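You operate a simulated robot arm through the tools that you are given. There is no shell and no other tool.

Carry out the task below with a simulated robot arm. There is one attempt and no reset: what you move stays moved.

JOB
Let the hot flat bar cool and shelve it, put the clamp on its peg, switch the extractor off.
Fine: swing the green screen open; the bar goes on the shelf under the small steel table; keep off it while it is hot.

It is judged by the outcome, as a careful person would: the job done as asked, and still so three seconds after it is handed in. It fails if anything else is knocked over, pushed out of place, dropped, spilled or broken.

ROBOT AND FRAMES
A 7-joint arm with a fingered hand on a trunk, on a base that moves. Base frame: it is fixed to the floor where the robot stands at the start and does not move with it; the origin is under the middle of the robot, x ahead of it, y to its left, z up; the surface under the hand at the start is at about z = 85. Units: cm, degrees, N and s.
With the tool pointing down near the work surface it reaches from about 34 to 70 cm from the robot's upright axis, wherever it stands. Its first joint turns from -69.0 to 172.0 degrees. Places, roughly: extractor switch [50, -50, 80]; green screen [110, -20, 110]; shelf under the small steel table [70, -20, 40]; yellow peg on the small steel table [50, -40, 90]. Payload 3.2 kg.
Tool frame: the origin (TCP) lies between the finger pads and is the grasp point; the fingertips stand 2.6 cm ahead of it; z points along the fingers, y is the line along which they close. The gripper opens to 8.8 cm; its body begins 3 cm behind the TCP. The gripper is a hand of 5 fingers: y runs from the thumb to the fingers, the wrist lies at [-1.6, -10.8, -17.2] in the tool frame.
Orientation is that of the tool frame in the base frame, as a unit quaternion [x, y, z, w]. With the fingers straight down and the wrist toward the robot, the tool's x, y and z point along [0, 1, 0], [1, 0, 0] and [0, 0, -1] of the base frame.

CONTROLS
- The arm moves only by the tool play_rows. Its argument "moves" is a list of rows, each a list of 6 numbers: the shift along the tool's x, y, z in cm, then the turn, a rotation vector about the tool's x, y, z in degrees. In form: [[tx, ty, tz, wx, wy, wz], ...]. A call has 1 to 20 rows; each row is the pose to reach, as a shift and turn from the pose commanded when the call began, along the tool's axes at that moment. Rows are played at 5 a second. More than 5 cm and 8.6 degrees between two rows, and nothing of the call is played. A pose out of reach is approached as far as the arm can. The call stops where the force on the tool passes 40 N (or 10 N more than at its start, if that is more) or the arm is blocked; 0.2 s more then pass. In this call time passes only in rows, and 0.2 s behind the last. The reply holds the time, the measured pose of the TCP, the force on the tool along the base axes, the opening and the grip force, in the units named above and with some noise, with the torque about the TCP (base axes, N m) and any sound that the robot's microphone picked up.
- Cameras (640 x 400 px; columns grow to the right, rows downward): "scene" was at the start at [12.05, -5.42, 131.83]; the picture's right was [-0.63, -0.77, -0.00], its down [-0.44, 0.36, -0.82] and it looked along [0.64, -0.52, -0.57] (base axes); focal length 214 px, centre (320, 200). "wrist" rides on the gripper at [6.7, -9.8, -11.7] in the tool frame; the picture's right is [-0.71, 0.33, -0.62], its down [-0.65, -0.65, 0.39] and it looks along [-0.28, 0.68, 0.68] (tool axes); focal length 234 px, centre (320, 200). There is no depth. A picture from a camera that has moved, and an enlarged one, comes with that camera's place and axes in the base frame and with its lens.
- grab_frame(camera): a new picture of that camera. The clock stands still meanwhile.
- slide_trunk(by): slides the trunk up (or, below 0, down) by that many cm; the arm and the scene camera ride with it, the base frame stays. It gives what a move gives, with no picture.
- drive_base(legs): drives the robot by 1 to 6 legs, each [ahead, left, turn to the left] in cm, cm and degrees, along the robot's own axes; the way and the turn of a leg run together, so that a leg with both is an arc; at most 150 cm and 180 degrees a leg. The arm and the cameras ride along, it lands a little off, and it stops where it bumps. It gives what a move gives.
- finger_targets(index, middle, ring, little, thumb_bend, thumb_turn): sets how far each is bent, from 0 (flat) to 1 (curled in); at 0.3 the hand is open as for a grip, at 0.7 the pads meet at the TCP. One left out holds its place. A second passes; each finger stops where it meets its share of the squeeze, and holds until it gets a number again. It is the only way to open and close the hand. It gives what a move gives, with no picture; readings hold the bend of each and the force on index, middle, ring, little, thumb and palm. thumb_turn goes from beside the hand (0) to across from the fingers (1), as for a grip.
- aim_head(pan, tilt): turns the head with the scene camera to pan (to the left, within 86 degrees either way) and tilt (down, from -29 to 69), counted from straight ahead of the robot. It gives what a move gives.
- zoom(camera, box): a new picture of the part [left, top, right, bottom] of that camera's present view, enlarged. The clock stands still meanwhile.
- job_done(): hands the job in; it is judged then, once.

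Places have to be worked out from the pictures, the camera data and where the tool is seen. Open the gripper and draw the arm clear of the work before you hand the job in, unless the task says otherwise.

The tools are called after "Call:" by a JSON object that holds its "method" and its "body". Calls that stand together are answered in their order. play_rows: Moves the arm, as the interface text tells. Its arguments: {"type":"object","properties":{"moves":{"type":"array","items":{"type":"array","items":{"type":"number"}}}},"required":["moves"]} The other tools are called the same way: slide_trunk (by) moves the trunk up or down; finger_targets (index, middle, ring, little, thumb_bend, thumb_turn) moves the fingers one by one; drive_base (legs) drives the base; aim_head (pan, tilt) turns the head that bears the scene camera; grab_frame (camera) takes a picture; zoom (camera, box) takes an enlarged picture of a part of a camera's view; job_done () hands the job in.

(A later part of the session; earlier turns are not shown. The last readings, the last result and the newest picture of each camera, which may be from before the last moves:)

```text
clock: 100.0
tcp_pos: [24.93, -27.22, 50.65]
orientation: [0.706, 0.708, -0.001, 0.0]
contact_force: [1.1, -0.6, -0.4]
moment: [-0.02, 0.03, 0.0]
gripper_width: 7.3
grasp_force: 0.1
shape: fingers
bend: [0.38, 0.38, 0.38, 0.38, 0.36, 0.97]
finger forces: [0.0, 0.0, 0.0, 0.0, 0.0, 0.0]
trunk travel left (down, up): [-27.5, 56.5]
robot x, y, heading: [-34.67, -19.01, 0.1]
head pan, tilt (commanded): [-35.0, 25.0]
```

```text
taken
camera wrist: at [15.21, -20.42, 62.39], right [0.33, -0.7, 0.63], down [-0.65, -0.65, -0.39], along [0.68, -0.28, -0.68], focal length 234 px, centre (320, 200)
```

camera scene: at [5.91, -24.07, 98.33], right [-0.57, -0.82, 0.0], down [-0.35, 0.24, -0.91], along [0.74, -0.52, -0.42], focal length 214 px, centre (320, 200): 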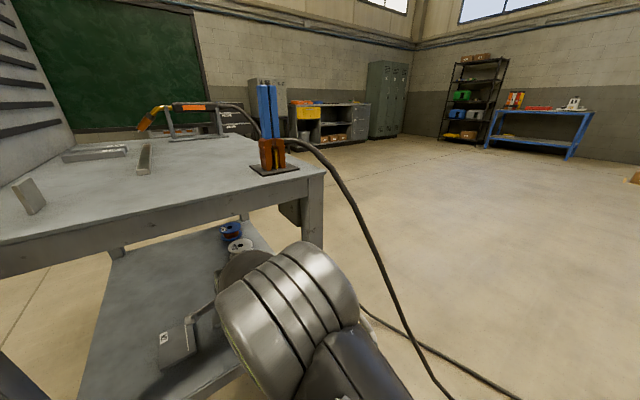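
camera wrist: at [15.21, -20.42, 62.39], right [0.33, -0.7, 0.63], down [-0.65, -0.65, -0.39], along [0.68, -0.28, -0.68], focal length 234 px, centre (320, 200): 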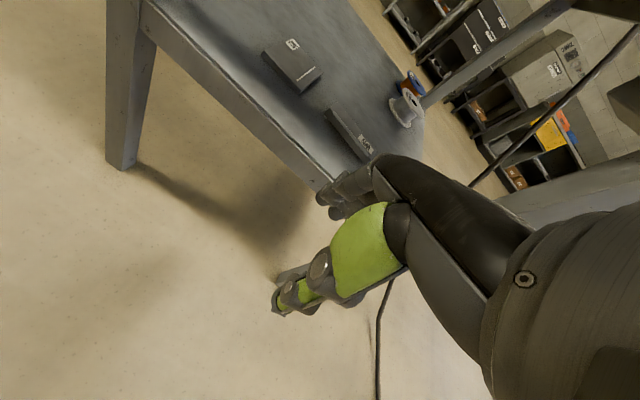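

The bar rests on the shelf right of W2. I zoom to confirm it is flat and then raise the trunk.

Call:
{"method": "zoom", "body": {"camera": "wrist", "box": [230, 20, 430, 170]}}

Call:
{"method": "zoom", "body": {"camera": "scene", "box": [60, 60, 340, 300]}}

Call:
{"method": "slide_trunk", "body": {"by": 40}}

Call:
{"method": "aim_head", "body": {"pan": -20, "tilt": 30}}

Call:
{"method": "grab_frame", "body": {"camera": "scene"}}

```text
2.67 times, centred on (330, 95) of wrist
camera zoom: at [15.21, -20.42, 62.39], right [0.33, -0.7, 0.63], down [-0.65, -0.65, -0.39], along [0.68, -0.28, -0.68], focal length 624 px, centre (293, 480)
```

zoom: 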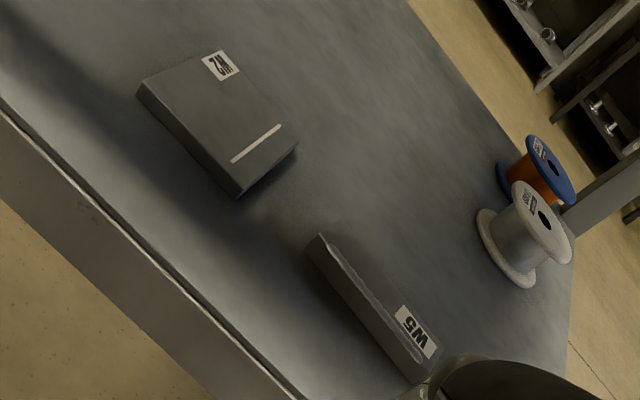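

```text
1.67 times, centred on (200, 180) of scene
camera zoom: at [-22.13, -24.13, 98.35], right [-0.57, -0.82, 0.0], down [-0.35, 0.24, -0.91], along [0.74, -0.52, -0.42], focal length 358 px, centre (520, 233)
```

zoom: 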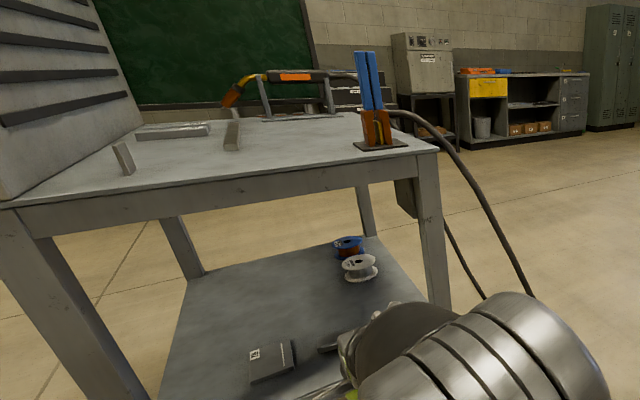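

```text
clock: 103.8
tcp_pos: [25.02, -27.26, 90.7]
orientation: [0.707, 0.707, -0.002, 0.001]
contact_force: [-0.4, -0.2, 0.9]
moment: [-0.01, 0.01, 0.02]
gripper_width: 7.28
grasp_force: 0.0
shape: fingers
bend: [0.38, 0.38, 0.38, 0.38, 0.36, 0.97]
finger forces: [0.0, 0.1, 0.0, 0.0, 0.0, 0.1]
trunk travel left (down, up): [-67.5, 16.5]
robot x, y, heading: [-35.14, -19.33, 0.3]
head pan, tilt (commanded): [-35.0, 25.0]
```

```text
clock: 104.6
tcp_pos: [24.85, -27.26, 90.79]
orientation: [0.706, 0.708, -0.002, 0.0]
contact_force: [0.1, 0.7, -0.2]
moment: [-0.01, -0.04, -0.01]
gripper_width: 7.32
grasp_force: 0.0
shape: fingers
bend: [0.38, 0.38, 0.38, 0.38, 0.36, 0.97]
finger forces: [0.0, 0.1, 0.0, 0.0, 0.0, 0.0]
trunk travel left (down, up): [-67.5, 16.5]
robot x, y, heading: [-34.67, -19.14, 0.3]
head pan, tilt (commanded): [-20.0, 30.0]
```

```text
taken
camera scene: at [-21.18, -21.95, 137.55], right [-0.34, -0.94, 0.0], down [-0.47, 0.17, -0.87], along [0.81, -0.3, -0.5], focal length 214 px, centre (320, 200)
```

scene: 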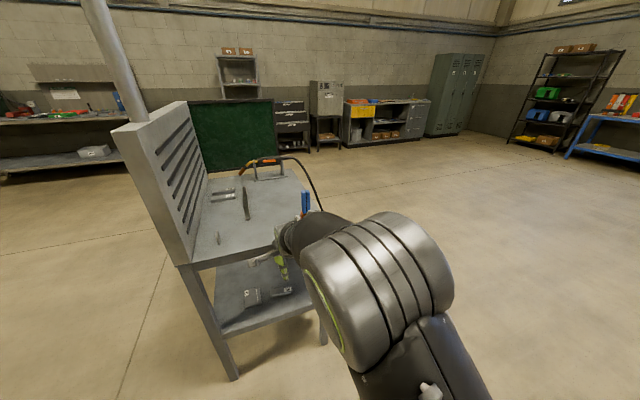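

W5 lies flat on the shelf with W2 and the spools undisturbed. Next is the switch: in free space I turn the hand to the side posture, then will examine finger shape and the cable before approaching.

Call:
{"method": "play_rows", "body": {"moves": [[-2.2, -1.3, -0.6, 0, 0, -7.5], [-4.4, -2.6, -1.2, 0, 0, -15], [-6.6, -3.9, -1.8, 0, 0, -22.5], [-8.8, -5.2, -2.4, 0, 0, -30], [-11, -6.5, -3, 0, 0, -37.5], [-13.2, -7.8, -3.6, 0, 0, -45], [-15.4, -9.1, -4.2, 0, 0, -52.5], [-17.6, -10.4, -4.8, 0, 0, -60], [-19.8, -11.7, -5.4, 0, 0, -67.5], [-22, -13, -6, 0, 0, -75], [-24.2, -14.3, -6.6, 0, 0, -82.5], [-26.4, -15.6, -7.2, 0, 0, -90]]}}

Call:
{"method": "finger_targets", "body": {"index": 0, "middle": 0.9, "ring": 0.9, "little": 0.9, "thumb_bend": 0.3}}

Call:
{"method": "aim_head", "body": {"pan": -40, "tilt": 30}}

Call:
{"method": "grab_frame", "body": {"camera": "scene"}}

Call:
{"method": "grab_frame", "body": {"camera": "wrist"}}

```text
clock: 107.2
tcp_pos: [9.43, -53.76, 97.96]
orientation: [-0.002, 1.0, 0.0, 0.0]
contact_force: [0.0, 1.0, 0.5]
moment: [0.0, 0.01, -0.05]
gripper_width: 7.34
grasp_force: 0.1
shape: fingers
bend: [0.38, 0.38, 0.38, 0.38, 0.36, 0.97]
finger forces: [0.0, 0.0, 0.0, 0.0, 0.0, 0.0]
trunk travel left (down, up): [-67.5, 16.5]
robot x, y, heading: [-34.97, -19.38, -0.0]
head pan, tilt (commanded): [-20.0, 30.0]
```

```text
clock: 108.2
tcp_pos: [9.35, -53.71, 98.01]
orientation: [-0.002, 1.0, -0.002, -0.001]
contact_force: [-0.1, 0.8, 0.0]
moment: [-0.02, -0.03, -0.01]
gripper_width: 12.14
grasp_force: 0.2
shape: fingers
bend: [0.0, 0.9, 0.9, 0.9, 0.3, 0.97]
finger forces: [0.1, 0.0, 0.1, 0.1, 0.0, 0.0]
trunk travel left (down, up): [-67.5, 16.5]
robot x, y, heading: [-35.22, -18.79, 0.0]
head pan, tilt (commanded): [-20.0, 30.0]
```

```text
clock: 109.0
tcp_pos: [9.28, -53.63, 97.97]
orientation: [-0.001, 1.0, -0.002, -0.001]
contact_force: [1.0, 1.0, -0.1]
moment: [-0.04, 0.03, 0.01]
gripper_width: 12.13
grasp_force: 0.1
shape: fingers
bend: [0.0, 0.9, 0.9, 0.9, 0.3, 0.97]
finger forces: [0.0, 0.0, 0.1, 0.0, 0.0, 0.0]
trunk travel left (down, up): [-67.5, 16.5]
robot x, y, heading: [-34.83, -18.79, 0.2]
head pan, tilt (commanded): [-40.0, 30.0]
```

```text
taken
camera scene: at [-22.73, -24.66, 137.55], right [-0.64, -0.77, 0.0], down [-0.38, 0.32, -0.87], along [0.66, -0.56, -0.5], focal length 214 px, centre (320, 200)
```

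scene: 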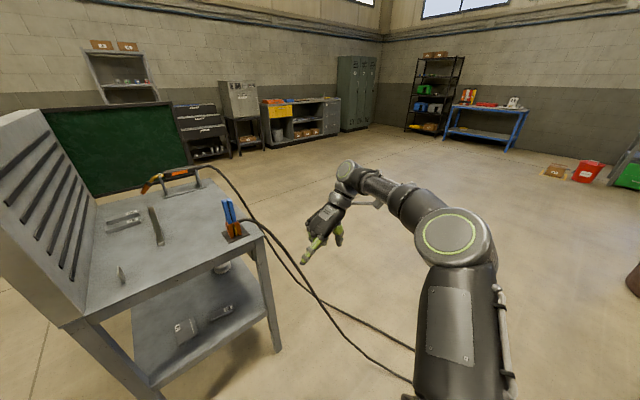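

```text
taken
camera wrist: at [2.79, -63.27, 109.74], right [0.71, 0.34, 0.62], down [0.65, -0.65, -0.39], along [0.28, 0.68, -0.68], focal length 234 px, centre (320, 200)
```

wrist: 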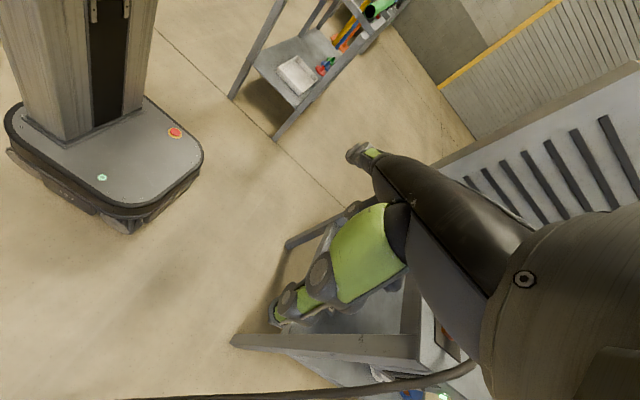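

The index finger is extended. I zoom on the hand and on the cable near the clamp.

Call:
{"method": "zoom", "body": {"camera": "scene", "box": [280, 150, 400, 280]}}

Call:
{"method": "zoom", "body": {"camera": "scene", "box": [200, 180, 420, 390]}}

Call:
{"method": "zoom", "body": {"camera": "wrist", "box": [330, 240, 640, 400]}}

```text
3.08 times, centred on (340, 215) of scene
camera zoom: at [-22.73, -24.66, 137.55], right [-0.64, -0.77, 0.0], down [-0.38, 0.32, -0.87], along [0.66, -0.56, -0.5], focal length 660 px, centre (258, 154)
```

zoom: 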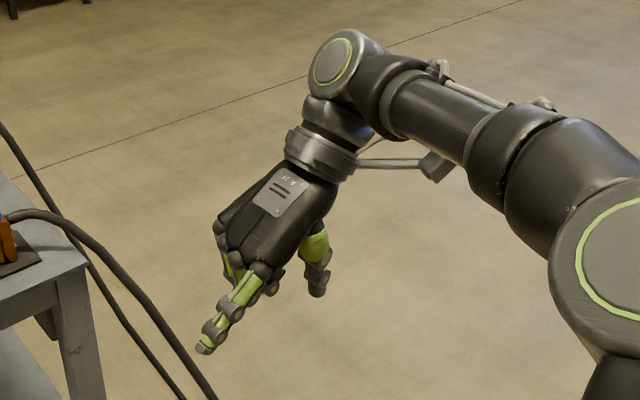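

```text
1.90 times, centred on (310, 285) of scene
camera zoom: at [-22.73, -24.66, 137.55], right [-0.64, -0.77, 0.0], down [-0.38, 0.32, -0.87], along [0.66, -0.56, -0.5], focal length 408 px, centre (339, 38)
```

zoom: 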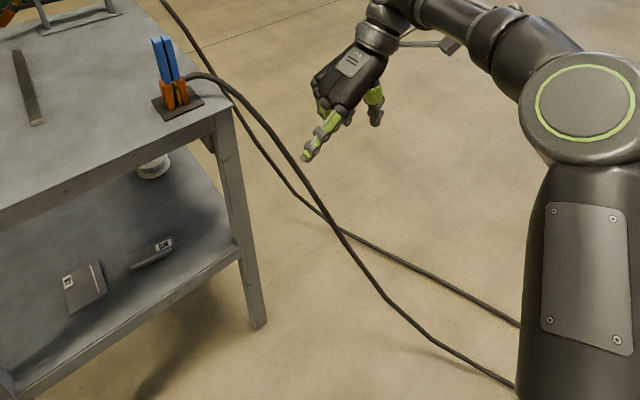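

```text
2.06 times, centred on (485, 320) of wrist
camera zoom: at [2.79, -63.27, 109.74], right [0.71, 0.34, 0.62], down [0.65, -0.65, -0.39], along [0.28, 0.68, -0.68], focal length 483 px, centre (-21, -48)
```

zoom: 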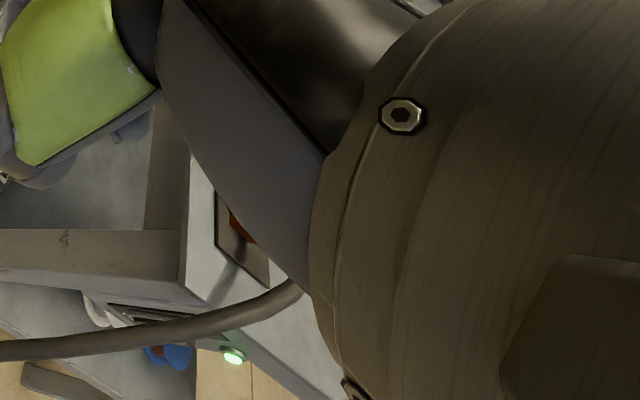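

The straight index finger points 39° down toward +y, tip about 9.4 cm beyond the TCP, and the cable slopes toward the robot at x < 45. I drive so the hand goes over the cable to the outside of the switch, staying high.

Call:
{"method": "drive_base", "body": {"legs": [[42.5, -9, 0]]}}

Call:
{"method": "grab_frame", "body": {"camera": "wrist"}}

Call:
{"method": "grab_frame", "body": {"camera": "scene"}}

```text
clock: 111.7
tcp_pos: [52.08, -62.63, 97.93]
orientation: [-0.002, 1.0, -0.001, 0.0]
contact_force: [-0.5, 0.3, -1.0]
moment: [0.01, 0.0, -0.02]
gripper_width: 12.15
grasp_force: 0.1
shape: fingers
bend: [0.0, 0.9, 0.9, 0.9, 0.3, 0.97]
finger forces: [0.0, 0.0, 0.0, 0.0, 0.0, 0.0]
trunk travel left (down, up): [-67.5, 16.5]
robot x, y, heading: [8.33, -27.84, -0.1]
head pan, tilt (commanded): [-40.0, 30.0]
```

```text
taken
camera wrist: at [45.66, -72.24, 109.73], right [0.71, 0.34, 0.62], down [0.65, -0.65, -0.39], along [0.28, 0.68, -0.68], focal length 234 px, centre (320, 200)
```

wrist: 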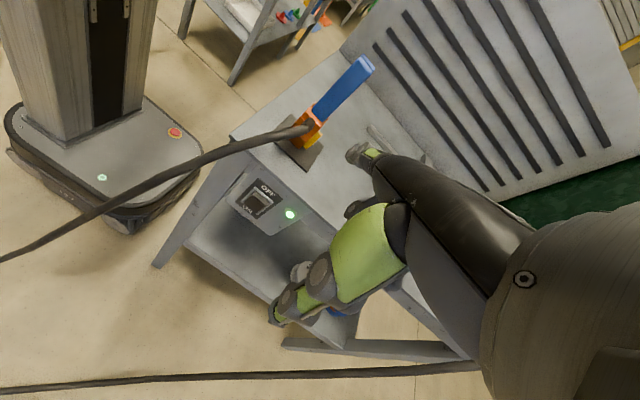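

```text
taken
camera scene: at [20.16, -33.62, 137.54], right [-0.64, -0.77, 0.0], down [-0.38, 0.32, -0.87], along [0.66, -0.56, -0.5], focal length 214 px, centre (320, 200)
```

scene: 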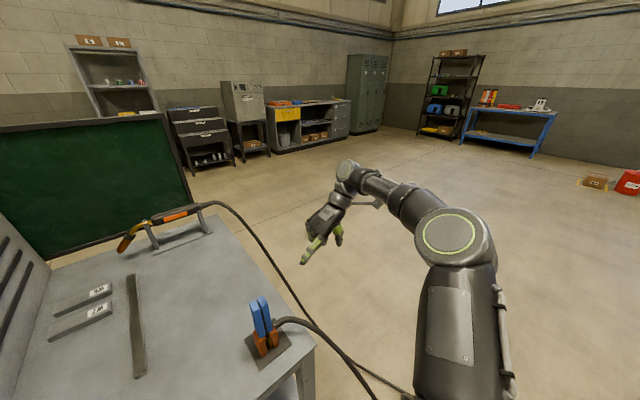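

Now the switch face is visible, with an OFF marking. I zoom on it.

Call:
{"method": "zoom", "body": {"camera": "wrist", "box": [215, 165, 315, 245]}}

Call:
{"method": "zoom", "body": {"camera": "wrist", "box": [200, 100, 420, 260]}}

```text
5.00 times, centred on (265, 205) of wrist
camera zoom: at [45.66, -72.24, 109.73], right [0.71, 0.34, 0.62], down [0.65, -0.65, -0.39], along [0.28, 0.68, -0.68], focal length 1171 px, centre (595, 175)
```

zoom: 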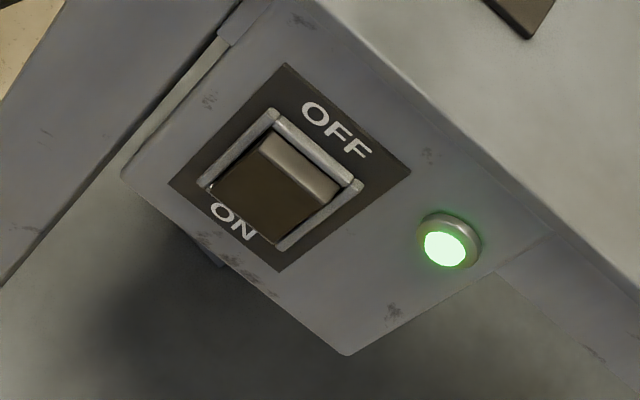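

```text
2.50 times, centred on (310, 180) of wrist
camera zoom: at [45.66, -72.24, 109.73], right [0.71, 0.34, 0.62], down [0.65, -0.65, -0.39], along [0.28, 0.68, -0.68], focal length 585 px, centre (345, 250)
```

zoom: 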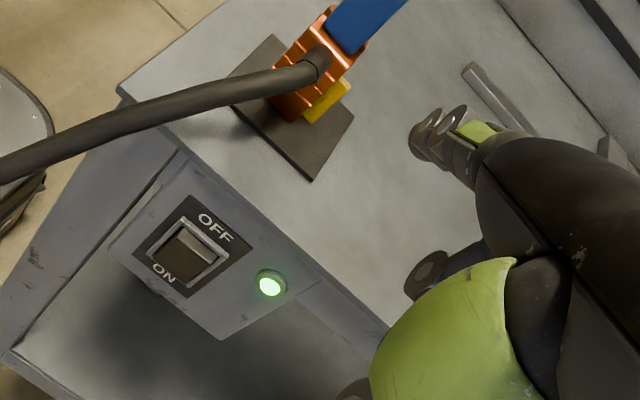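

The rocker shows ON pressed in (bottom) and OFF (top) sticking out at about (49.2, −50.4, 79.6), with the green lamp lit. I lower the trunk with the finger outside the table edge and check.

Call:
{"method": "slide_trunk", "body": {"by": -13}}

Call:
{"method": "play_rows", "body": {"moves": [[0.5, 0.3, 0, 0, 0, 0], [1.1, 0.7, 0, 0, 0, 0], [1.6, 1, 0, 0, 0, 0]]}}

Call:
{"method": "grab_frame", "body": {"camera": "wrist"}}

Call:
{"method": "grab_frame", "body": {"camera": "scene"}}

```text
clock: 113.3
tcp_pos: [52.1, -62.59, 85.02]
orientation: [-0.002, 1.0, -0.002, -0.001]
contact_force: [-0.7, 1.1, -0.2]
moment: [0.02, 0.01, -0.01]
gripper_width: 12.14
grasp_force: 0.0
shape: fingers
bend: [0.0, 0.9, 0.9, 0.9, 0.3, 0.97]
finger forces: [0.0, 0.0, 0.0, 0.0, 0.0, 0.1]
trunk travel left (down, up): [-54.5, 29.5]
robot x, y, heading: [8.42, -28.44, 0.1]
head pan, tilt (commanded): [-40.0, 30.0]
```

```text
clock: 114.1
tcp_pos: [50.55, -61.53, 84.91]
orientation: [-0.001, 1.0, -0.001, -0.001]
contact_force: [0.4, -0.5, 0.4]
moment: [-0.01, -0.01, 0.02]
gripper_width: 12.16
grasp_force: 0.2
shape: fingers
bend: [0.0, 0.9, 0.9, 0.9, 0.3, 0.97]
finger forces: [0.0, 0.1, 0.0, 0.0, 0.1, 0.1]
trunk travel left (down, up): [-54.5, 29.5]
robot x, y, heading: [7.9, -28.04, -0.2]
head pan, tilt (commanded): [-40.0, 30.0]
```

```text
taken
camera wrist: at [44.02, -71.2, 96.73], right [0.71, 0.34, 0.62], down [0.65, -0.65, -0.39], along [0.28, 0.68, -0.68], focal length 234 px, centre (320, 200)
```

wrist: 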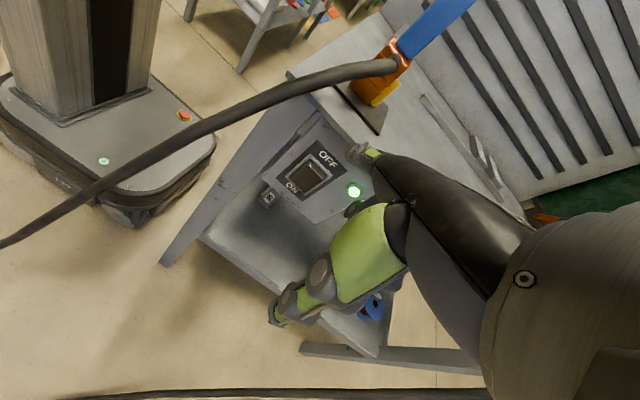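

```text
taken
camera scene: at [20.1, -33.61, 124.55], right [-0.64, -0.77, 0.0], down [-0.38, 0.32, -0.87], along [0.66, -0.56, -0.5], focal length 214 px, centre (320, 200)
```

scene: 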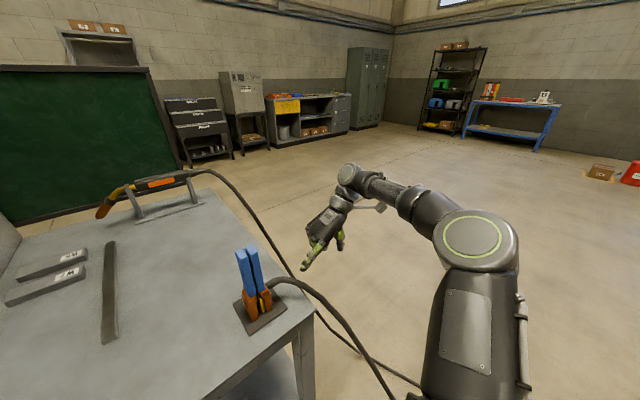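

I zoom to see the fingertip against the rocker.

Call:
{"method": "zoom", "body": {"camera": "wrist", "box": [260, 120, 420, 240]}}

```text
3.33 times, centred on (340, 180) of wrist
camera zoom: at [44.02, -71.2, 96.73], right [0.71, 0.34, 0.62], down [0.65, -0.65, -0.39], along [0.28, 0.68, -0.68], focal length 781 px, centre (253, 267)
```

zoom: 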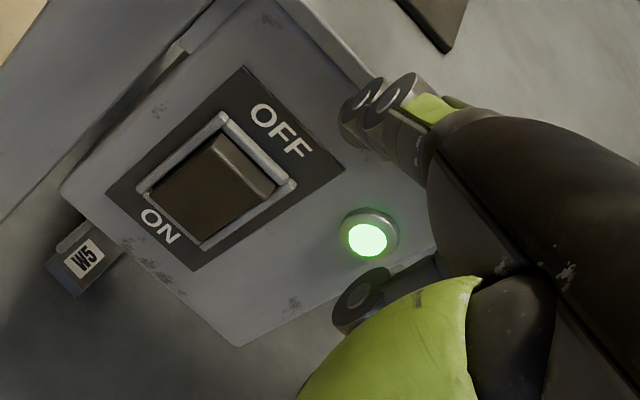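

Triangulation puts the rocker's protruding OFF edge at (49.2, −50.4, 79.1) and its bottom at z≈74.2. I lower the fingertip to z≈78.3 just outside it.

Call:
{"method": "play_rows", "body": {"moves": [[0, 0, 1.8, 0, 0, 0], [0, 0, 3.6, 0, 0, 0], [0, 0.2, 5.4, 0, 0, 0], [0, 0.4, 7.2, 0, 0, 0]]}}

Call:
{"method": "zoom", "body": {"camera": "wrist", "box": [260, 80, 440, 220]}}

Call:
{"method": "zoom", "body": {"camera": "scene", "box": [230, 160, 420, 340]}}

```text
clock: 115.1
tcp_pos: [50.6, -61.31, 77.9]
orientation: [0.0, 1.0, -0.002, -0.001]
contact_force: [0.2, 0.0, -0.5]
moment: [-0.01, 0.02, -0.01]
gripper_width: 12.12
grasp_force: 0.0
shape: fingers
bend: [0.0, 0.9, 0.9, 0.9, 0.3, 0.97]
finger forces: [0.0, 0.1, 0.1, 0.0, 0.0, 0.1]
trunk travel left (down, up): [-54.5, 29.5]
robot x, y, heading: [7.96, -27.92, 0.0]
head pan, tilt (commanded): [-40.0, 30.0]
```

```text
2.86 times, centred on (350, 150) of wrist
camera zoom: at [44.02, -70.92, 89.55], right [0.71, 0.33, 0.62], down [0.65, -0.65, -0.39], along [0.28, 0.68, -0.68], focal length 669 px, centre (234, 343)
```

zoom: 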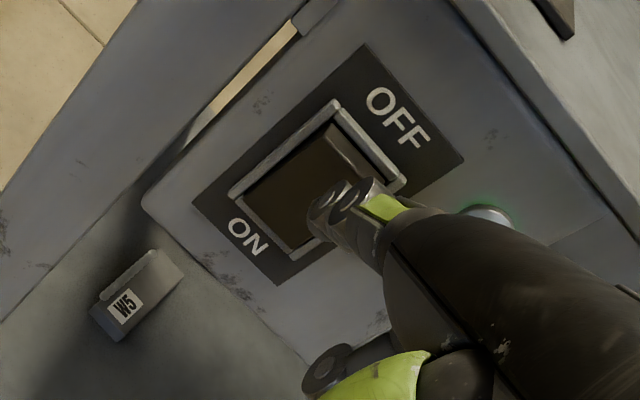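

```text
2.22 times, centred on (325, 250) of scene
camera zoom: at [20.14, -33.64, 124.54], right [-0.64, -0.77, 0.0], down [-0.38, 0.32, -0.87], along [0.66, -0.56, -0.5], focal length 477 px, centre (309, 89)
```

zoom: 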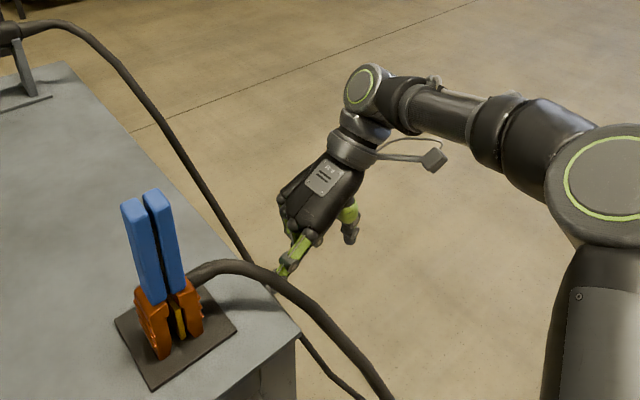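

The fingertip points at the upper (OFF) half of the rocker. I push it in toward +y in small steps.

Call:
{"method": "play_rows", "body": {"moves": [[0, 0.6, 0, 0, 0, 0], [0, 1.2, 0, 0, 0, 0], [0, 1.7, 0, 0, 0, 0], [0, 2.2, 0, 0, 0, 0], [0, 2.6, 0, 0, 0, 0]]}}

Call:
{"method": "zoom", "body": {"camera": "wrist", "box": [260, 80, 440, 220]}}

```text
clock: 116.3
tcp_pos: [50.61, -58.95, 77.68]
orientation: [-0.001, 1.0, -0.002, 0.0]
contact_force: [-0.7, -14.0, 4.9]
moment: [0.39, 0.04, 0.13]
gripper_width: 11.39
grasp_force: 7.2
shape: fingers
bend: [0.04, 0.9, 0.9, 0.9, 0.3, 0.97]
finger forces: [14.7, 0.0, 0.0, 0.0, 0.0, 0.0]
trunk travel left (down, up): [-54.5, 29.5]
robot x, y, heading: [7.87, -27.97, 0.1]
head pan, tilt (commanded): [-40.0, 30.0]
heard: click
```

```text
2.86 times, centred on (350, 150) of wrist
camera zoom: at [43.92, -68.53, 89.5], right [0.71, 0.33, 0.62], down [0.65, -0.65, -0.39], along [0.28, 0.68, -0.68], focal length 669 px, centre (234, 343)
```

zoom: 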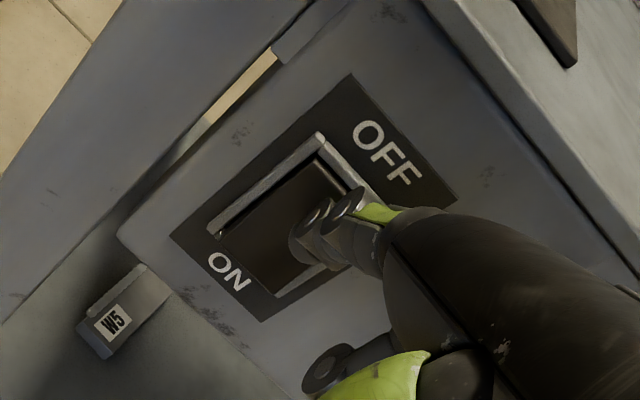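

A click was heard and the rocker has tipped to OFF. I withdraw the finger and check the lamp.

Call:
{"method": "play_rows", "body": {"moves": [[0, -1, 0, 0, 0, 0], [0, -2.5, 0, 0, 0, 0], [0, -4, 0, 0, 0, 0], [0, -5, -1.5, 0, 0, 0], [0, -5.5, -3.5, 0, 0, 0], [0, -5.5, -6, 0, 0, 0]]}}

Call:
{"method": "zoom", "body": {"camera": "wrist", "box": [240, 100, 420, 240]}}

```text
clock: 117.7
tcp_pos: [50.51, -63.99, 83.92]
orientation: [-0.001, 1.0, -0.002, -0.001]
contact_force: [0.5, 0.3, -0.2]
moment: [0.0, 0.01, 0.0]
gripper_width: 12.14
grasp_force: 0.0
shape: fingers
bend: [0.0, 0.9, 0.9, 0.9, 0.3, 0.97]
finger forces: [0.0, 0.0, 0.0, 0.1, 0.0, 0.0]
trunk travel left (down, up): [-54.5, 29.5]
robot x, y, heading: [7.91, -28.19, 0.1]
head pan, tilt (commanded): [-40.0, 30.0]
```

```text
2.86 times, centred on (330, 170) of wrist
camera zoom: at [44.01, -73.66, 95.6], right [0.71, 0.34, 0.62], down [0.65, -0.65, -0.39], along [0.28, 0.68, -0.68], focal length 669 px, centre (291, 286)
```

zoom: 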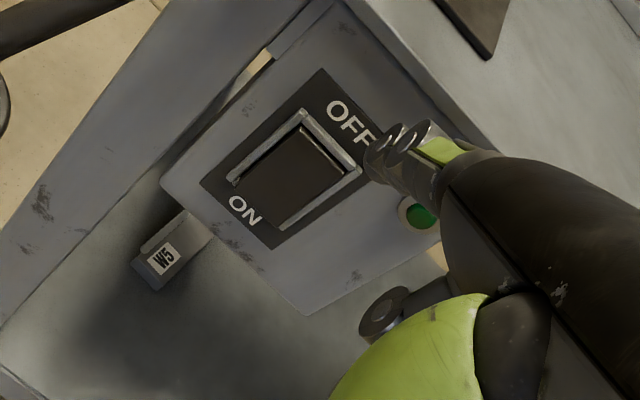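

The lamp is out: extractor off. Now the green screen remains; I raise the hand clear, reopen the fingers, and look at the screen's hinges from here.

Call:
{"method": "slide_trunk", "body": {"by": 20}}

Call:
{"method": "aim_head", "body": {"pan": 5, "tilt": 20}}

Call:
{"method": "grab_frame", "body": {"camera": "scene"}}

Call:
{"method": "zoom", "body": {"camera": "scene", "box": [220, 120, 420, 260]}}

```text
clock: 119.9
tcp_pos: [50.56, -64.12, 103.84]
orientation: [-0.001, 1.0, -0.002, -0.002]
contact_force: [-0.1, 0.2, 0.5]
moment: [-0.04, -0.02, -0.02]
gripper_width: 12.13
grasp_force: 0.0
shape: fingers
bend: [0.0, 0.9, 0.9, 0.9, 0.3, 0.97]
finger forces: [0.0, 0.1, 0.0, 0.0, 0.0, 0.1]
trunk travel left (down, up): [-74.5, 9.5]
robot x, y, heading: [8.27, -27.66, 0.2]
head pan, tilt (commanded): [-40.0, 30.0]
```

```text
clock: 121.0
tcp_pos: [50.44, -63.95, 103.8]
orientation: [-0.002, 1.0, -0.002, -0.001]
contact_force: [0.2, 0.4, -0.3]
moment: [0.01, 0.03, 0.01]
gripper_width: 12.11
grasp_force: 0.1
shape: fingers
bend: [0.0, 0.9, 0.9, 0.9, 0.3, 0.97]
finger forces: [0.0, 0.0, 0.1, 0.0, 0.0, 0.0]
trunk travel left (down, up): [-74.5, 9.5]
robot x, y, heading: [7.9, -28.17, -0.1]
head pan, tilt (commanded): [5.0, 20.0]
```

```text
taken
camera scene: at [22.47, -27.0, 146.15], right [0.09, -1.0, 0.0], down [-0.34, -0.03, -0.94], along [0.94, 0.08, -0.34], focal length 214 px, centre (320, 200)
```

scene: 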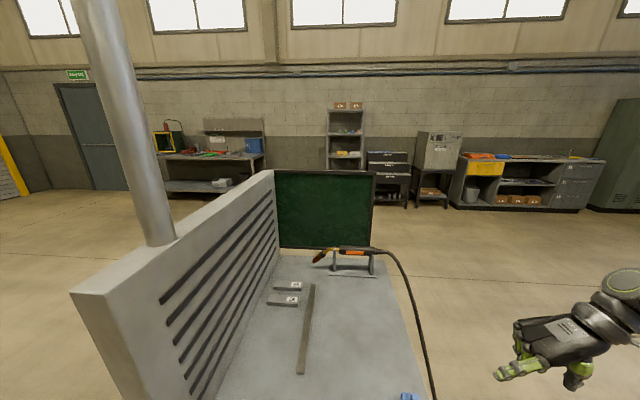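

```text
2.86 times, centred on (320, 190) of scene
camera zoom: at [22.47, -27.0, 146.15], right [0.09, -1.0, 0.0], down [-0.34, -0.03, -0.94], along [0.94, 0.08, -0.34], focal length 613 px, centre (320, 229)
```

zoom: 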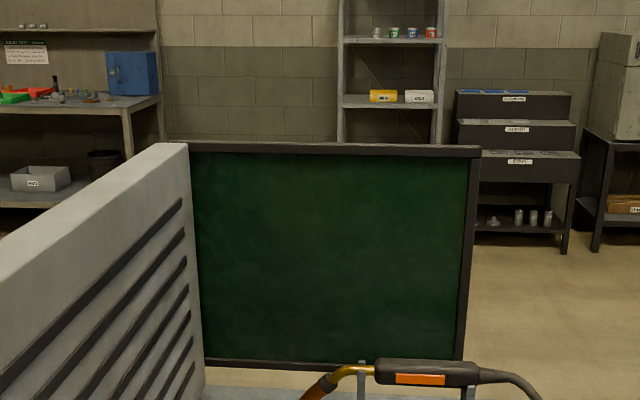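

The screen hangs on the hood's far end (hinge at y≈0, x≈110) with its free edge at y≈−43, z 91–127. I'll go round the hood side to its far side; first I back off from the table and open the hand.

Call:
{"method": "drive_base", "body": {"legs": [[-32, 4, 0]]}}

Call:
{"method": "finger_targets", "body": {"index": 0.3, "middle": 0.3, "ring": 0.3, "little": 0.3, "thumb_bend": 0.3}}

Call:
{"method": "play_rows", "body": {"moves": [[-1, 1.3, 0, 0, 0, 7.5], [-2, 2.6, 0, 0, 0, 15], [-3, 4, 0, 0, 0, 22.5], [-4, 5.5, 0, 0, 0, 30], [-5, 7.5, 0, 0, 0, 37.5], [-6.2, 10, 0, 0, 0, 45], [-7.4, 13, 0, 0, 0, 52.5], [-8.8, 16, 0, 0, 0, 60], [-10.2, 19, 0, 0, 0, 67.5], [-11.6, 22, 0, 0, 0, 75], [-13, 25, 0, 0, 0, 82.5], [-14.7, 28, 0, 0, 0, 90]]}}

Call:
{"method": "grab_frame", "body": {"camera": "scene"}}

```text
clock: 123.1
tcp_pos: [18.26, -60.16, 103.71]
orientation: [0.0, 1.0, -0.002, -0.001]
contact_force: [-0.6, 0.0, 0.0]
moment: [-0.01, 0.03, -0.01]
gripper_width: 12.14
grasp_force: 0.0
shape: fingers
bend: [0.0, 0.9, 0.9, 0.9, 0.3, 0.97]
finger forces: [0.1, 0.1, 0.0, 0.1, 0.0, 0.1]
trunk travel left (down, up): [-74.5, 9.5]
robot x, y, heading: [-24.6, -24.01, -0.0]
head pan, tilt (commanded): [5.0, 20.0]
```

```text
clock: 124.1
tcp_pos: [18.16, -60.05, 103.73]
orientation: [-0.001, 1.0, -0.002, -0.001]
contact_force: [-0.1, 0.3, -0.2]
moment: [0.01, 0.02, 0.0]
gripper_width: 8.76
grasp_force: 0.0
shape: fingers
bend: [0.3, 0.3, 0.3, 0.3, 0.3, 0.97]
finger forces: [0.1, 0.0, 0.0, 0.0, 0.0, 0.0]
trunk travel left (down, up): [-74.5, 9.5]
robot x, y, heading: [-24.39, -24.15, 0.6]
head pan, tilt (commanded): [5.0, 20.0]
```

```text
clock: 126.7
tcp_pos: [33.0, -31.83, 103.6]
orientation: [0.706, 0.708, -0.003, 0.0]
contact_force: [0.0, 0.8, 0.1]
moment: [-0.01, -0.02, -0.02]
gripper_width: 8.76
grasp_force: 0.1
shape: fingers
bend: [0.3, 0.3, 0.3, 0.3, 0.3, 0.97]
finger forces: [0.0, 0.0, 0.0, 0.1, 0.0, 0.0]
trunk travel left (down, up): [-74.5, 9.5]
robot x, y, heading: [-24.49, -23.9, 0.1]
head pan, tilt (commanded): [5.0, 20.0]
```

```text
taken
camera scene: at [-9.77, -22.74, 146.14], right [0.09, -1.0, 0.0], down [-0.34, -0.03, -0.94], along [0.94, 0.08, -0.34], focal length 214 px, centre (320, 200)
```

scene: 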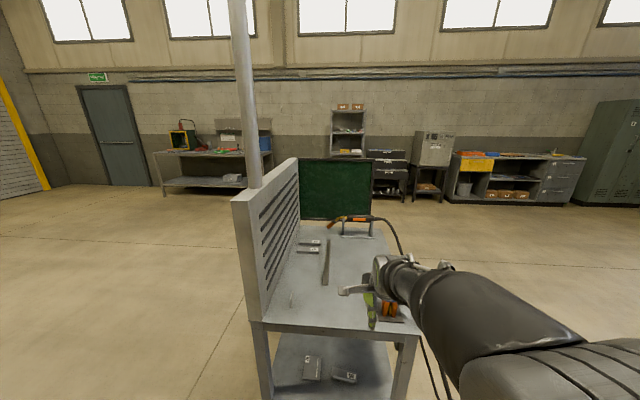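

I back up 12 cm more so the arm can be swung to the left without coming near the hood, then rotate it about the robot's axis.

Call:
{"method": "drive_base", "body": {"legs": [[-11, 0, 0]]}}

Call:
{"method": "play_rows", "body": {"moves": [[4.54, 0.45, 0, 0, 0, -4.5], [9.09, 0.54, 0, 0, 0, -9], [13.64, 0.28, 0, 0, 0, -13.5], [18.16, -0.34, 0, 0, 0, -18], [22.61, -1.31, 0, 0, 0, -22.5], [26.98, -2.64, 0, 0, 0, -27], [31.22, -4.3, 0, 0, 0, -31.5], [35.33, -6.28, 0, 0, 0, -36], [39.26, -8.58, 0, 0, 0, -40.5], [43.0, -11.18, 0, 0, 0, -45]]}}

Call:
{"method": "grab_frame", "body": {"camera": "scene"}}

```text
clock: 127.9
tcp_pos: [22.05, -32.11, 103.63]
orientation: [0.706, 0.708, -0.002, 0.0]
contact_force: [-0.3, -0.1, 0.6]
moment: [0.01, -0.02, 0.02]
gripper_width: 8.81
grasp_force: 0.1
shape: fingers
bend: [0.3, 0.3, 0.3, 0.3, 0.3, 0.97]
finger forces: [0.0, 0.0, 0.1, 0.0, 0.1, 0.0]
trunk travel left (down, up): [-74.5, 9.5]
robot x, y, heading: [-35.67, -24.28, 0.3]
head pan, tilt (commanded): [5.0, 20.0]
```

```text
clock: 130.1
tcp_pos: [11.89, 8.89, 103.8]
orientation: [0.391, 0.92, -0.003, -0.001]
contact_force: [1.1, -0.9, 0.3]
moment: [0.01, 0.03, 0.03]
gripper_width: 8.76
grasp_force: 0.1
shape: fingers
bend: [0.3, 0.3, 0.3, 0.3, 0.3, 0.97]
finger forces: [0.0, 0.1, 0.1, 0.1, 0.0, 0.1]
out of reach, approached as far as the arm can: row 10
trunk travel left (down, up): [-74.5, 9.5]
robot x, y, heading: [-35.61, -23.85, 0.0]
head pan, tilt (commanded): [5.0, 20.0]
```

```text
taken
camera scene: at [-20.85, -23.14, 146.16], right [0.09, -1.0, 0.0], down [-0.34, -0.03, -0.94], along [0.94, 0.08, -0.34], focal length 214 px, centre (320, 200)
```

scene: 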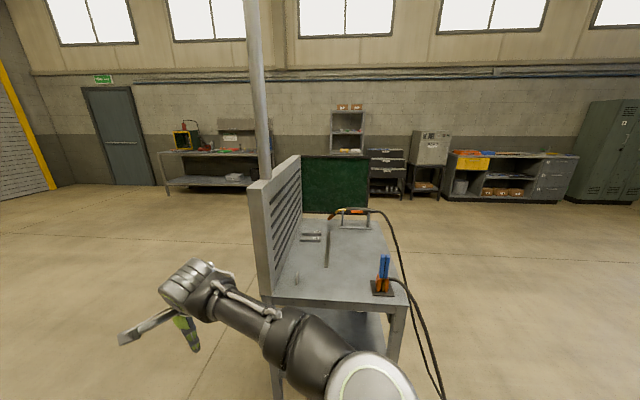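

Arm is tucked to the front-left. I drive around the left side of the hood in two legs to a spot beyond it.

Call:
{"method": "drive_base", "body": {"legs": [[58, 52, 0], [115, 12, 0]]}}

Call:
{"method": "aim_head", "body": {"pan": -80, "tilt": 25}}

Call:
{"method": "grab_frame", "body": {"camera": "scene"}}

```text
clock: 139.8
tcp_pos: [185.4, 73.06, 103.81]
orientation: [0.391, 0.92, -0.002, 0.0]
contact_force: [0.6, 0.5, 0.4]
moment: [0.02, 0.01, 0.0]
gripper_width: 8.76
grasp_force: 0.0
shape: fingers
bend: [0.3, 0.3, 0.3, 0.3, 0.3, 0.97]
finger forces: [0.1, 0.0, 0.0, 0.1, 0.0, 0.0]
trunk travel left (down, up): [-74.5, 9.5]
robot x, y, heading: [138.52, 39.99, 0.2]
head pan, tilt (commanded): [5.0, 20.0]
```

```text
clock: 141.4
tcp_pos: [185.35, 73.14, 103.89]
orientation: [0.391, 0.921, -0.002, 0.0]
contact_force: [-0.1, 0.2, 0.7]
moment: [-0.01, 0.01, 0.0]
gripper_width: 8.76
grasp_force: 0.1
shape: fingers
bend: [0.3, 0.3, 0.3, 0.3, 0.3, 0.97]
finger forces: [0.1, 0.0, 0.0, 0.1, 0.1, 0.0]
trunk travel left (down, up): [-74.5, 9.5]
robot x, y, heading: [138.42, 40.26, 0.1]
head pan, tilt (commanded): [-80.0, 25.0]
```

```text
taken
camera scene: at [145.15, 31.28, 145.34], right [-0.98, -0.18, 0.0], down [-0.07, 0.42, -0.91], along [0.16, -0.89, -0.42], focal length 214 px, centre (320, 200)
```

scene: 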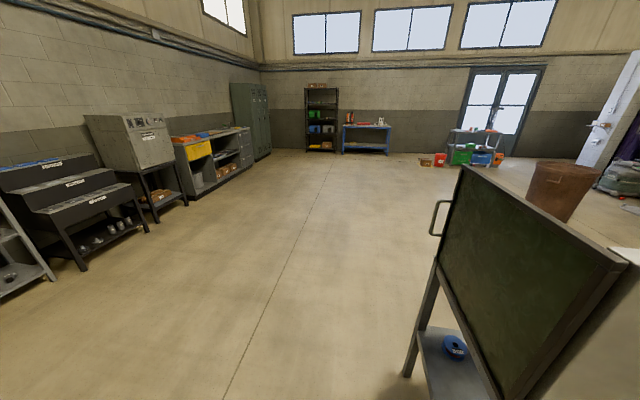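

From behind I see a D-handle near the screen's free edge. I zoom in on it and on the hinge side.

Call:
{"method": "zoom", "body": {"camera": "scene", "box": [400, 150, 560, 270]}}

Call:
{"method": "zoom", "body": {"camera": "scene", "box": [400, 150, 640, 400]}}

```text
3.33 times, centred on (480, 210) of scene
camera zoom: at [145.15, 31.28, 145.34], right [-0.98, -0.18, 0.0], down [-0.07, 0.42, -0.91], along [0.16, -0.89, -0.42], focal length 715 px, centre (-213, 167)
```

zoom: 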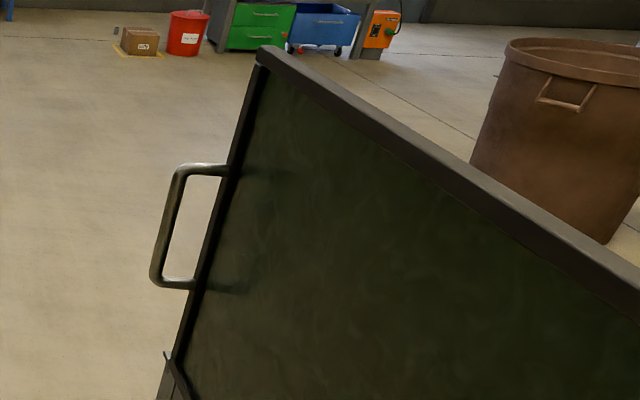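

```text
1.60 times, centred on (520, 275) of scene
camera zoom: at [145.15, 31.28, 145.34], right [-0.98, -0.18, 0.0], down [-0.07, 0.42, -0.91], along [0.16, -0.89, -0.42], focal length 343 px, centre (0, 80)
```

zoom: 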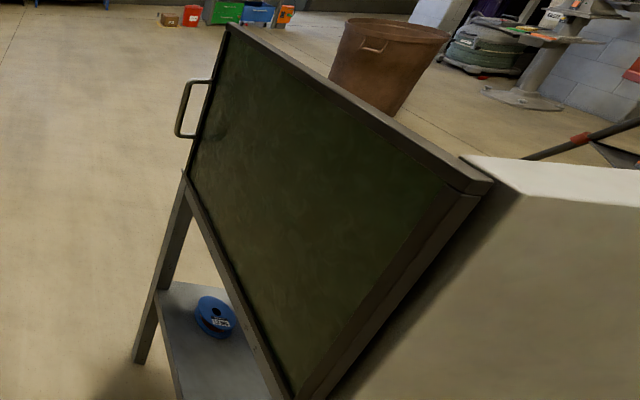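

The screen has a pull handle on the far face near its free edge, and it is hinged at the hood end. I drive to the far side, turn around to face it, staying clear of it.

Call:
{"method": "drive_base", "body": {"legs": [[50, 0, 0], [0, 0, 180], [0, 76, 0]]}}

Call:
{"method": "aim_head", "body": {"pan": 0, "tilt": 25}}

Call:
{"method": "grab_frame", "body": {"camera": "scene"}}

```text
clock: 155.4
tcp_pos: [141.33, -68.21, 103.86]
orientation: [0.921, -0.389, 0.0, -0.002]
contact_force: [-0.2, -0.2, -0.5]
moment: [-0.01, 0.01, -0.01]
gripper_width: 8.78
grasp_force: 0.0
shape: fingers
bend: [0.3, 0.3, 0.3, 0.3, 0.3, 0.97]
finger forces: [0.0, 0.0, 0.0, 0.0, 0.0, 0.0]
trunk travel left (down, up): [-74.5, 9.5]
robot x, y, heading: [188.22, -34.85, -179.8]
head pan, tilt (commanded): [-80.0, 25.0]
```

```text
clock: 156.9
tcp_pos: [141.34, -68.1, 103.83]
orientation: [0.921, -0.389, 0.0, -0.002]
contact_force: [-0.7, 0.0, -0.1]
moment: [0.01, 0.03, -0.01]
gripper_width: 8.76
grasp_force: 0.0
shape: fingers
bend: [0.3, 0.3, 0.3, 0.3, 0.3, 0.97]
finger forces: [0.0, 0.0, 0.1, 0.1, 0.0, 0.1]
trunk travel left (down, up): [-74.5, 9.5]
robot x, y, heading: [188.43, -34.86, -179.9]
head pan, tilt (commanded): [0.0, 25.0]
```

```text
taken
camera scene: at [174.42, -34.98, 145.34], right [0.0, 1.0, 0.0], down [0.42, 0.0, -0.91], along [-0.91, 0.0, -0.42], focal length 214 px, centre (320, 200)
```

scene: 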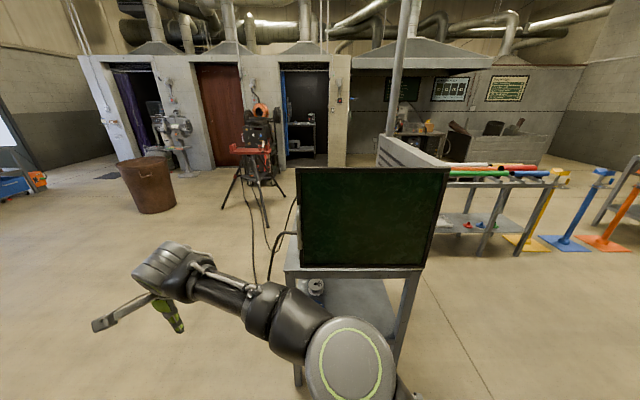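

I zoom on the screen's near (far-side) face and its handle.

Call:
{"method": "zoom", "body": {"camera": "scene", "box": [240, 150, 470, 300]}}

Call:
{"method": "zoom", "body": {"camera": "scene", "box": [255, 190, 345, 280]}}

```text
2.67 times, centred on (355, 225) of scene
camera zoom: at [174.42, -34.98, 145.34], right [0.0, 1.0, 0.0], down [0.42, 0.0, -0.91], along [-0.91, 0.0, -0.42], focal length 572 px, centre (227, 133)
```

zoom: 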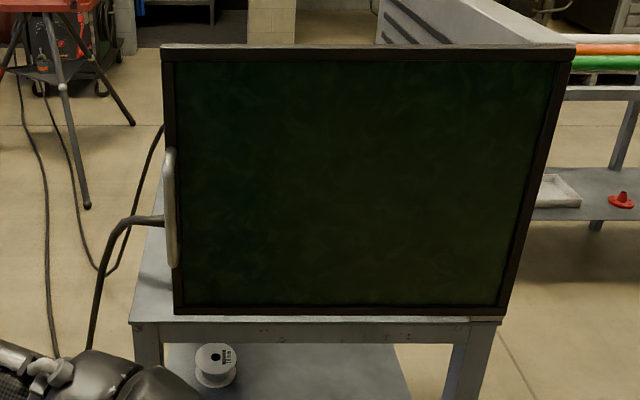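

```text
4.44 times, centred on (300, 235) of scene
camera zoom: at [174.42, -34.98, 145.34], right [0.0, 1.0, 0.0], down [0.42, 0.0, -0.91], along [-0.91, 0.0, -0.42], focal length 953 px, centre (409, 44)
```

zoom: 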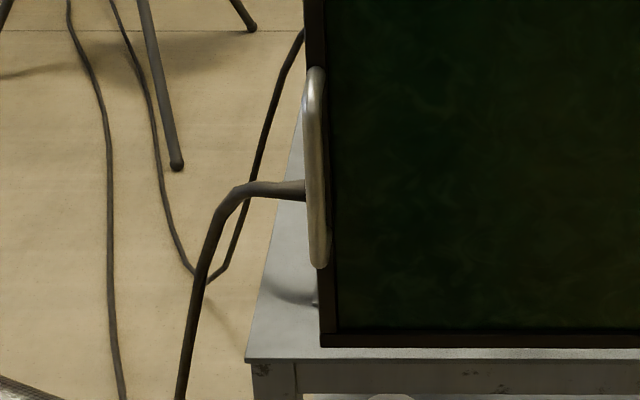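

Panel spans y −42 to +3.5, z 89–127, with the pull bar at its free edge. I plan to pinch the frame's top edge near the free end and swing it by circling the base around the hinge; first I straighten the hand in free space and raise the trunk.

Call:
{"method": "play_rows", "body": {"moves": [[-2.3, -0.3, 0, 0, 0, 6.3], [-4.7, -0.6, 0, 0, 0, 12.6], [-7, -0.9, 0, 0, 0, 18.9], [-9.4, -1.2, 0, 0, 0, 25.2], [-11.7, -1.5, 0, 0, 0, 31.5], [-14, -1.8, 0, 0, 0, 37.8], [-16.4, -2.1, 0, 0, 0, 44.2]]}}

Call:
{"method": "slide_trunk", "body": {"by": 9.4}}

Call:
{"method": "play_rows", "body": {"moves": [[0, 0, -3, 0, 0, 0], [0, 0, -6, 0, 0, 0], [0, 0, -9, 0, 0, 0], [0, 0, -11, 0, 0, 0], [0, 0, -13, 0, 0, 0]]}}

Call:
{"method": "grab_frame", "body": {"camera": "scene"}}

Call:
{"method": "grab_frame", "body": {"camera": "wrist"}}

```text
clock: 158.5
tcp_pos: [130.29, -53.69, 104.94]
orientation: [-0.696, 0.718, -0.012, -0.009]
contact_force: [-0.4, -0.3, 0.2]
moment: [-0.01, -0.04, 0.01]
gripper_width: 8.77
grasp_force: 0.2
shape: fingers
bend: [0.3, 0.3, 0.3, 0.3, 0.3, 0.97]
finger forces: [0.0, 0.0, 0.1, 0.0, 0.2, 0.0]
trunk travel left (down, up): [-74.5, 9.5]
robot x, y, heading: [188.54, -35.3, -179.7]
head pan, tilt (commanded): [0.0, 25.0]
```

```text
clock: 159.8
tcp_pos: [130.27, -53.47, 113.93]
orientation: [-0.695, 0.719, -0.01, -0.004]
contact_force: [-0.2, -1.0, -0.3]
moment: [-0.02, -0.02, 0.0]
gripper_width: 8.73
grasp_force: 0.1
shape: fingers
bend: [0.3, 0.3, 0.3, 0.3, 0.3, 0.97]
finger forces: [0.0, 0.0, 0.1, 0.0, 0.0, 0.0]
trunk travel left (down, up): [-83.9, 0.1]
robot x, y, heading: [188.3, -34.89, -179.5]
head pan, tilt (commanded): [0.0, 25.0]
```

```text
clock: 161.0
tcp_pos: [131.14, -53.19, 124.99]
orientation: [-0.702, 0.712, -0.003, 0.002]
contact_force: [0.0, -0.9, -0.2]
moment: [0.0, -0.01, 0.02]
gripper_width: 8.76
grasp_force: 0.1
shape: fingers
bend: [0.3, 0.3, 0.3, 0.3, 0.3, 0.97]
finger forces: [0.1, 0.0, 0.0, 0.0, 0.1, 0.1]
out of reach, approached as far as the arm can: row 4, 5
trunk travel left (down, up): [-83.9, 0.1]
robot x, y, heading: [188.43, -34.94, -179.6]
head pan, tilt (commanded): [0.0, 25.0]
```

```text
taken
camera scene: at [174.44, -34.92, 154.74], right [0.0, 1.0, 0.0], down [0.42, 0.0, -0.91], along [-0.91, 0.0, -0.42], focal length 214 px, centre (320, 200)
```

scene: 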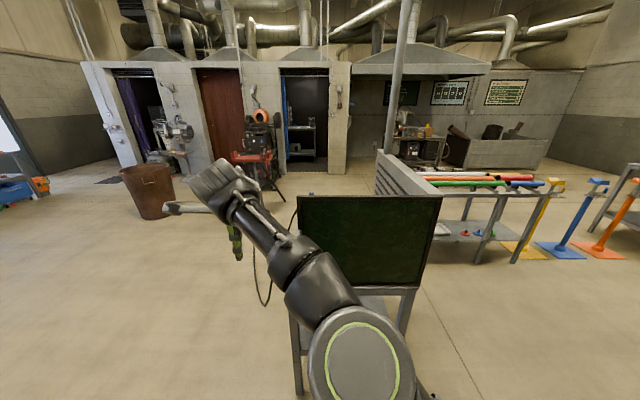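

```text
taken
camera wrist: at [140.71, -59.87, 136.78], right [-0.33, 0.71, 0.62], down [0.67, 0.64, -0.38], along [-0.67, 0.29, -0.68], focal length 234 px, centre (320, 200)
```

wrist: 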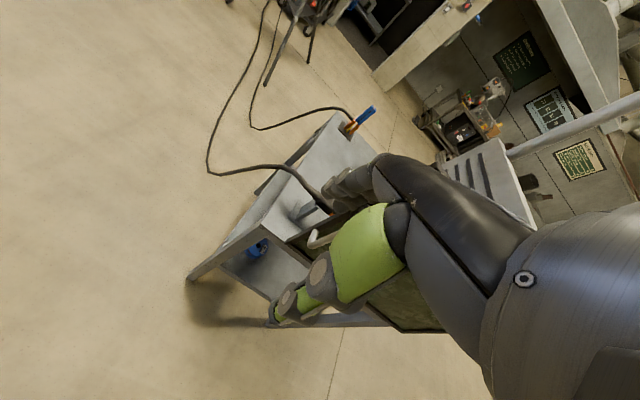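

The hand reached z≈125 (its limit here), which still gives a 4–5 cm overlap over the 127 cm-high frame. I drive ahead so the hand straddles the screen's plane just outside its free edge.

Call:
{"method": "drive_base", "body": {"legs": [[12, 0, 0]]}}

Call:
{"method": "grab_frame", "body": {"camera": "scene"}}

Call:
{"method": "grab_frame", "body": {"camera": "wrist"}}

```text
clock: 162.2
tcp_pos: [119.34, -53.36, 125.4]
orientation: [-0.703, 0.711, -0.003, -0.001]
contact_force: [-0.8, 0.9, -0.8]
moment: [0.01, -0.01, -0.05]
gripper_width: 8.75
grasp_force: 0.2
shape: fingers
bend: [0.3, 0.3, 0.3, 0.3, 0.3, 0.97]
finger forces: [0.1, 0.0, 0.0, 0.0, 0.1, 0.0]
trunk travel left (down, up): [-83.9, 0.1]
robot x, y, heading: [176.61, -35.26, -179.6]
head pan, tilt (commanded): [0.0, 25.0]
```

```text
taken
camera scene: at [162.67, -35.06, 154.76], right [-0.01, 1.0, 0.0], down [0.42, 0.0, -0.91], along [-0.91, 0.0, -0.42], focal length 214 px, centre (320, 200)
```

scene: 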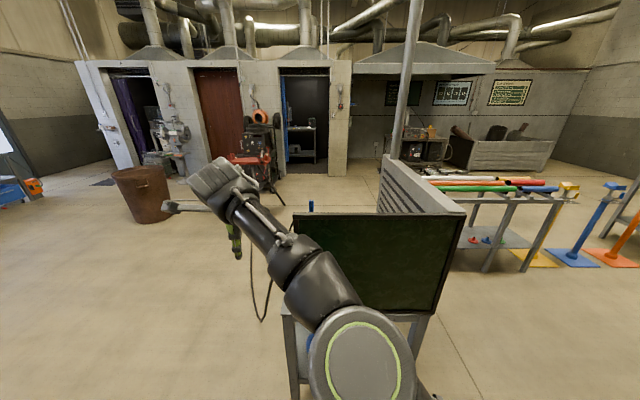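

```text
taken
camera wrist: at [129.08, -60.03, 137.16], right [-0.32, 0.72, 0.62], down [0.66, 0.64, -0.39], along [-0.68, 0.28, -0.68], focal length 234 px, centre (320, 200)
```

wrist: 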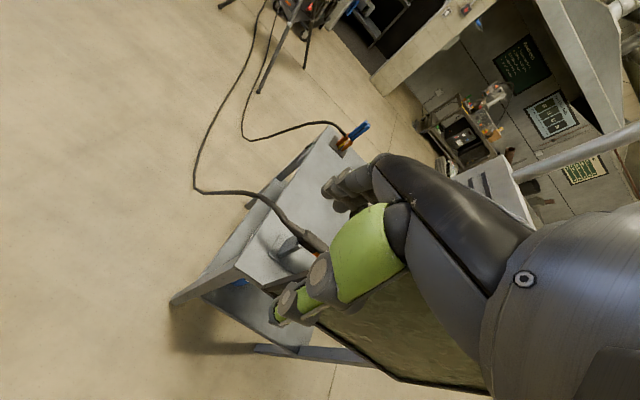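

I zoom on the screen's free corner for a precise fix of its position and height.

Call:
{"method": "zoom", "body": {"camera": "scene", "box": [220, 160, 340, 260]}}

Call:
{"method": "zoom", "body": {"camera": "wrist", "box": [220, 160, 420, 340]}}

```text
4.00 times, centred on (280, 210) of scene
camera zoom: at [162.67, -35.06, 154.76], right [-0.01, 1.0, 0.0], down [0.42, 0.0, -0.91], along [-0.91, 0.0, -0.42], focal length 858 px, centre (480, 160)
```

zoom: 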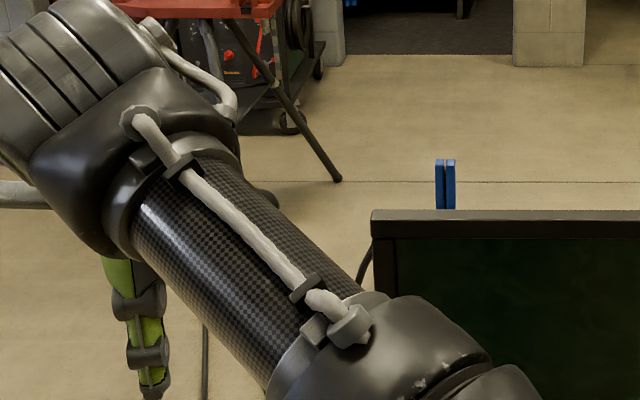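

```text
2.22 times, centred on (320, 250) of wrist
camera zoom: at [129.08, -60.03, 137.16], right [-0.32, 0.72, 0.62], down [0.66, 0.64, -0.39], along [-0.68, 0.28, -0.68], focal length 520 px, centre (320, 89)
```

zoom: 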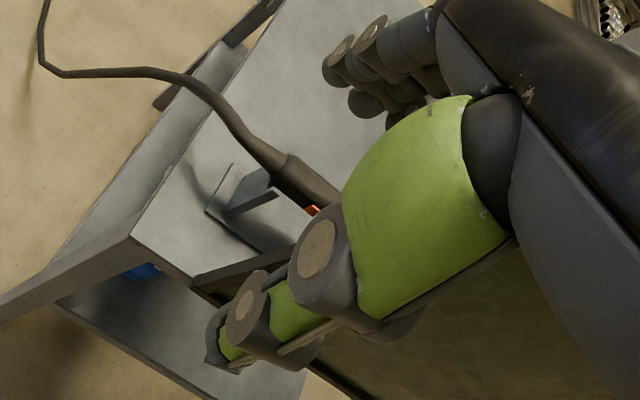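

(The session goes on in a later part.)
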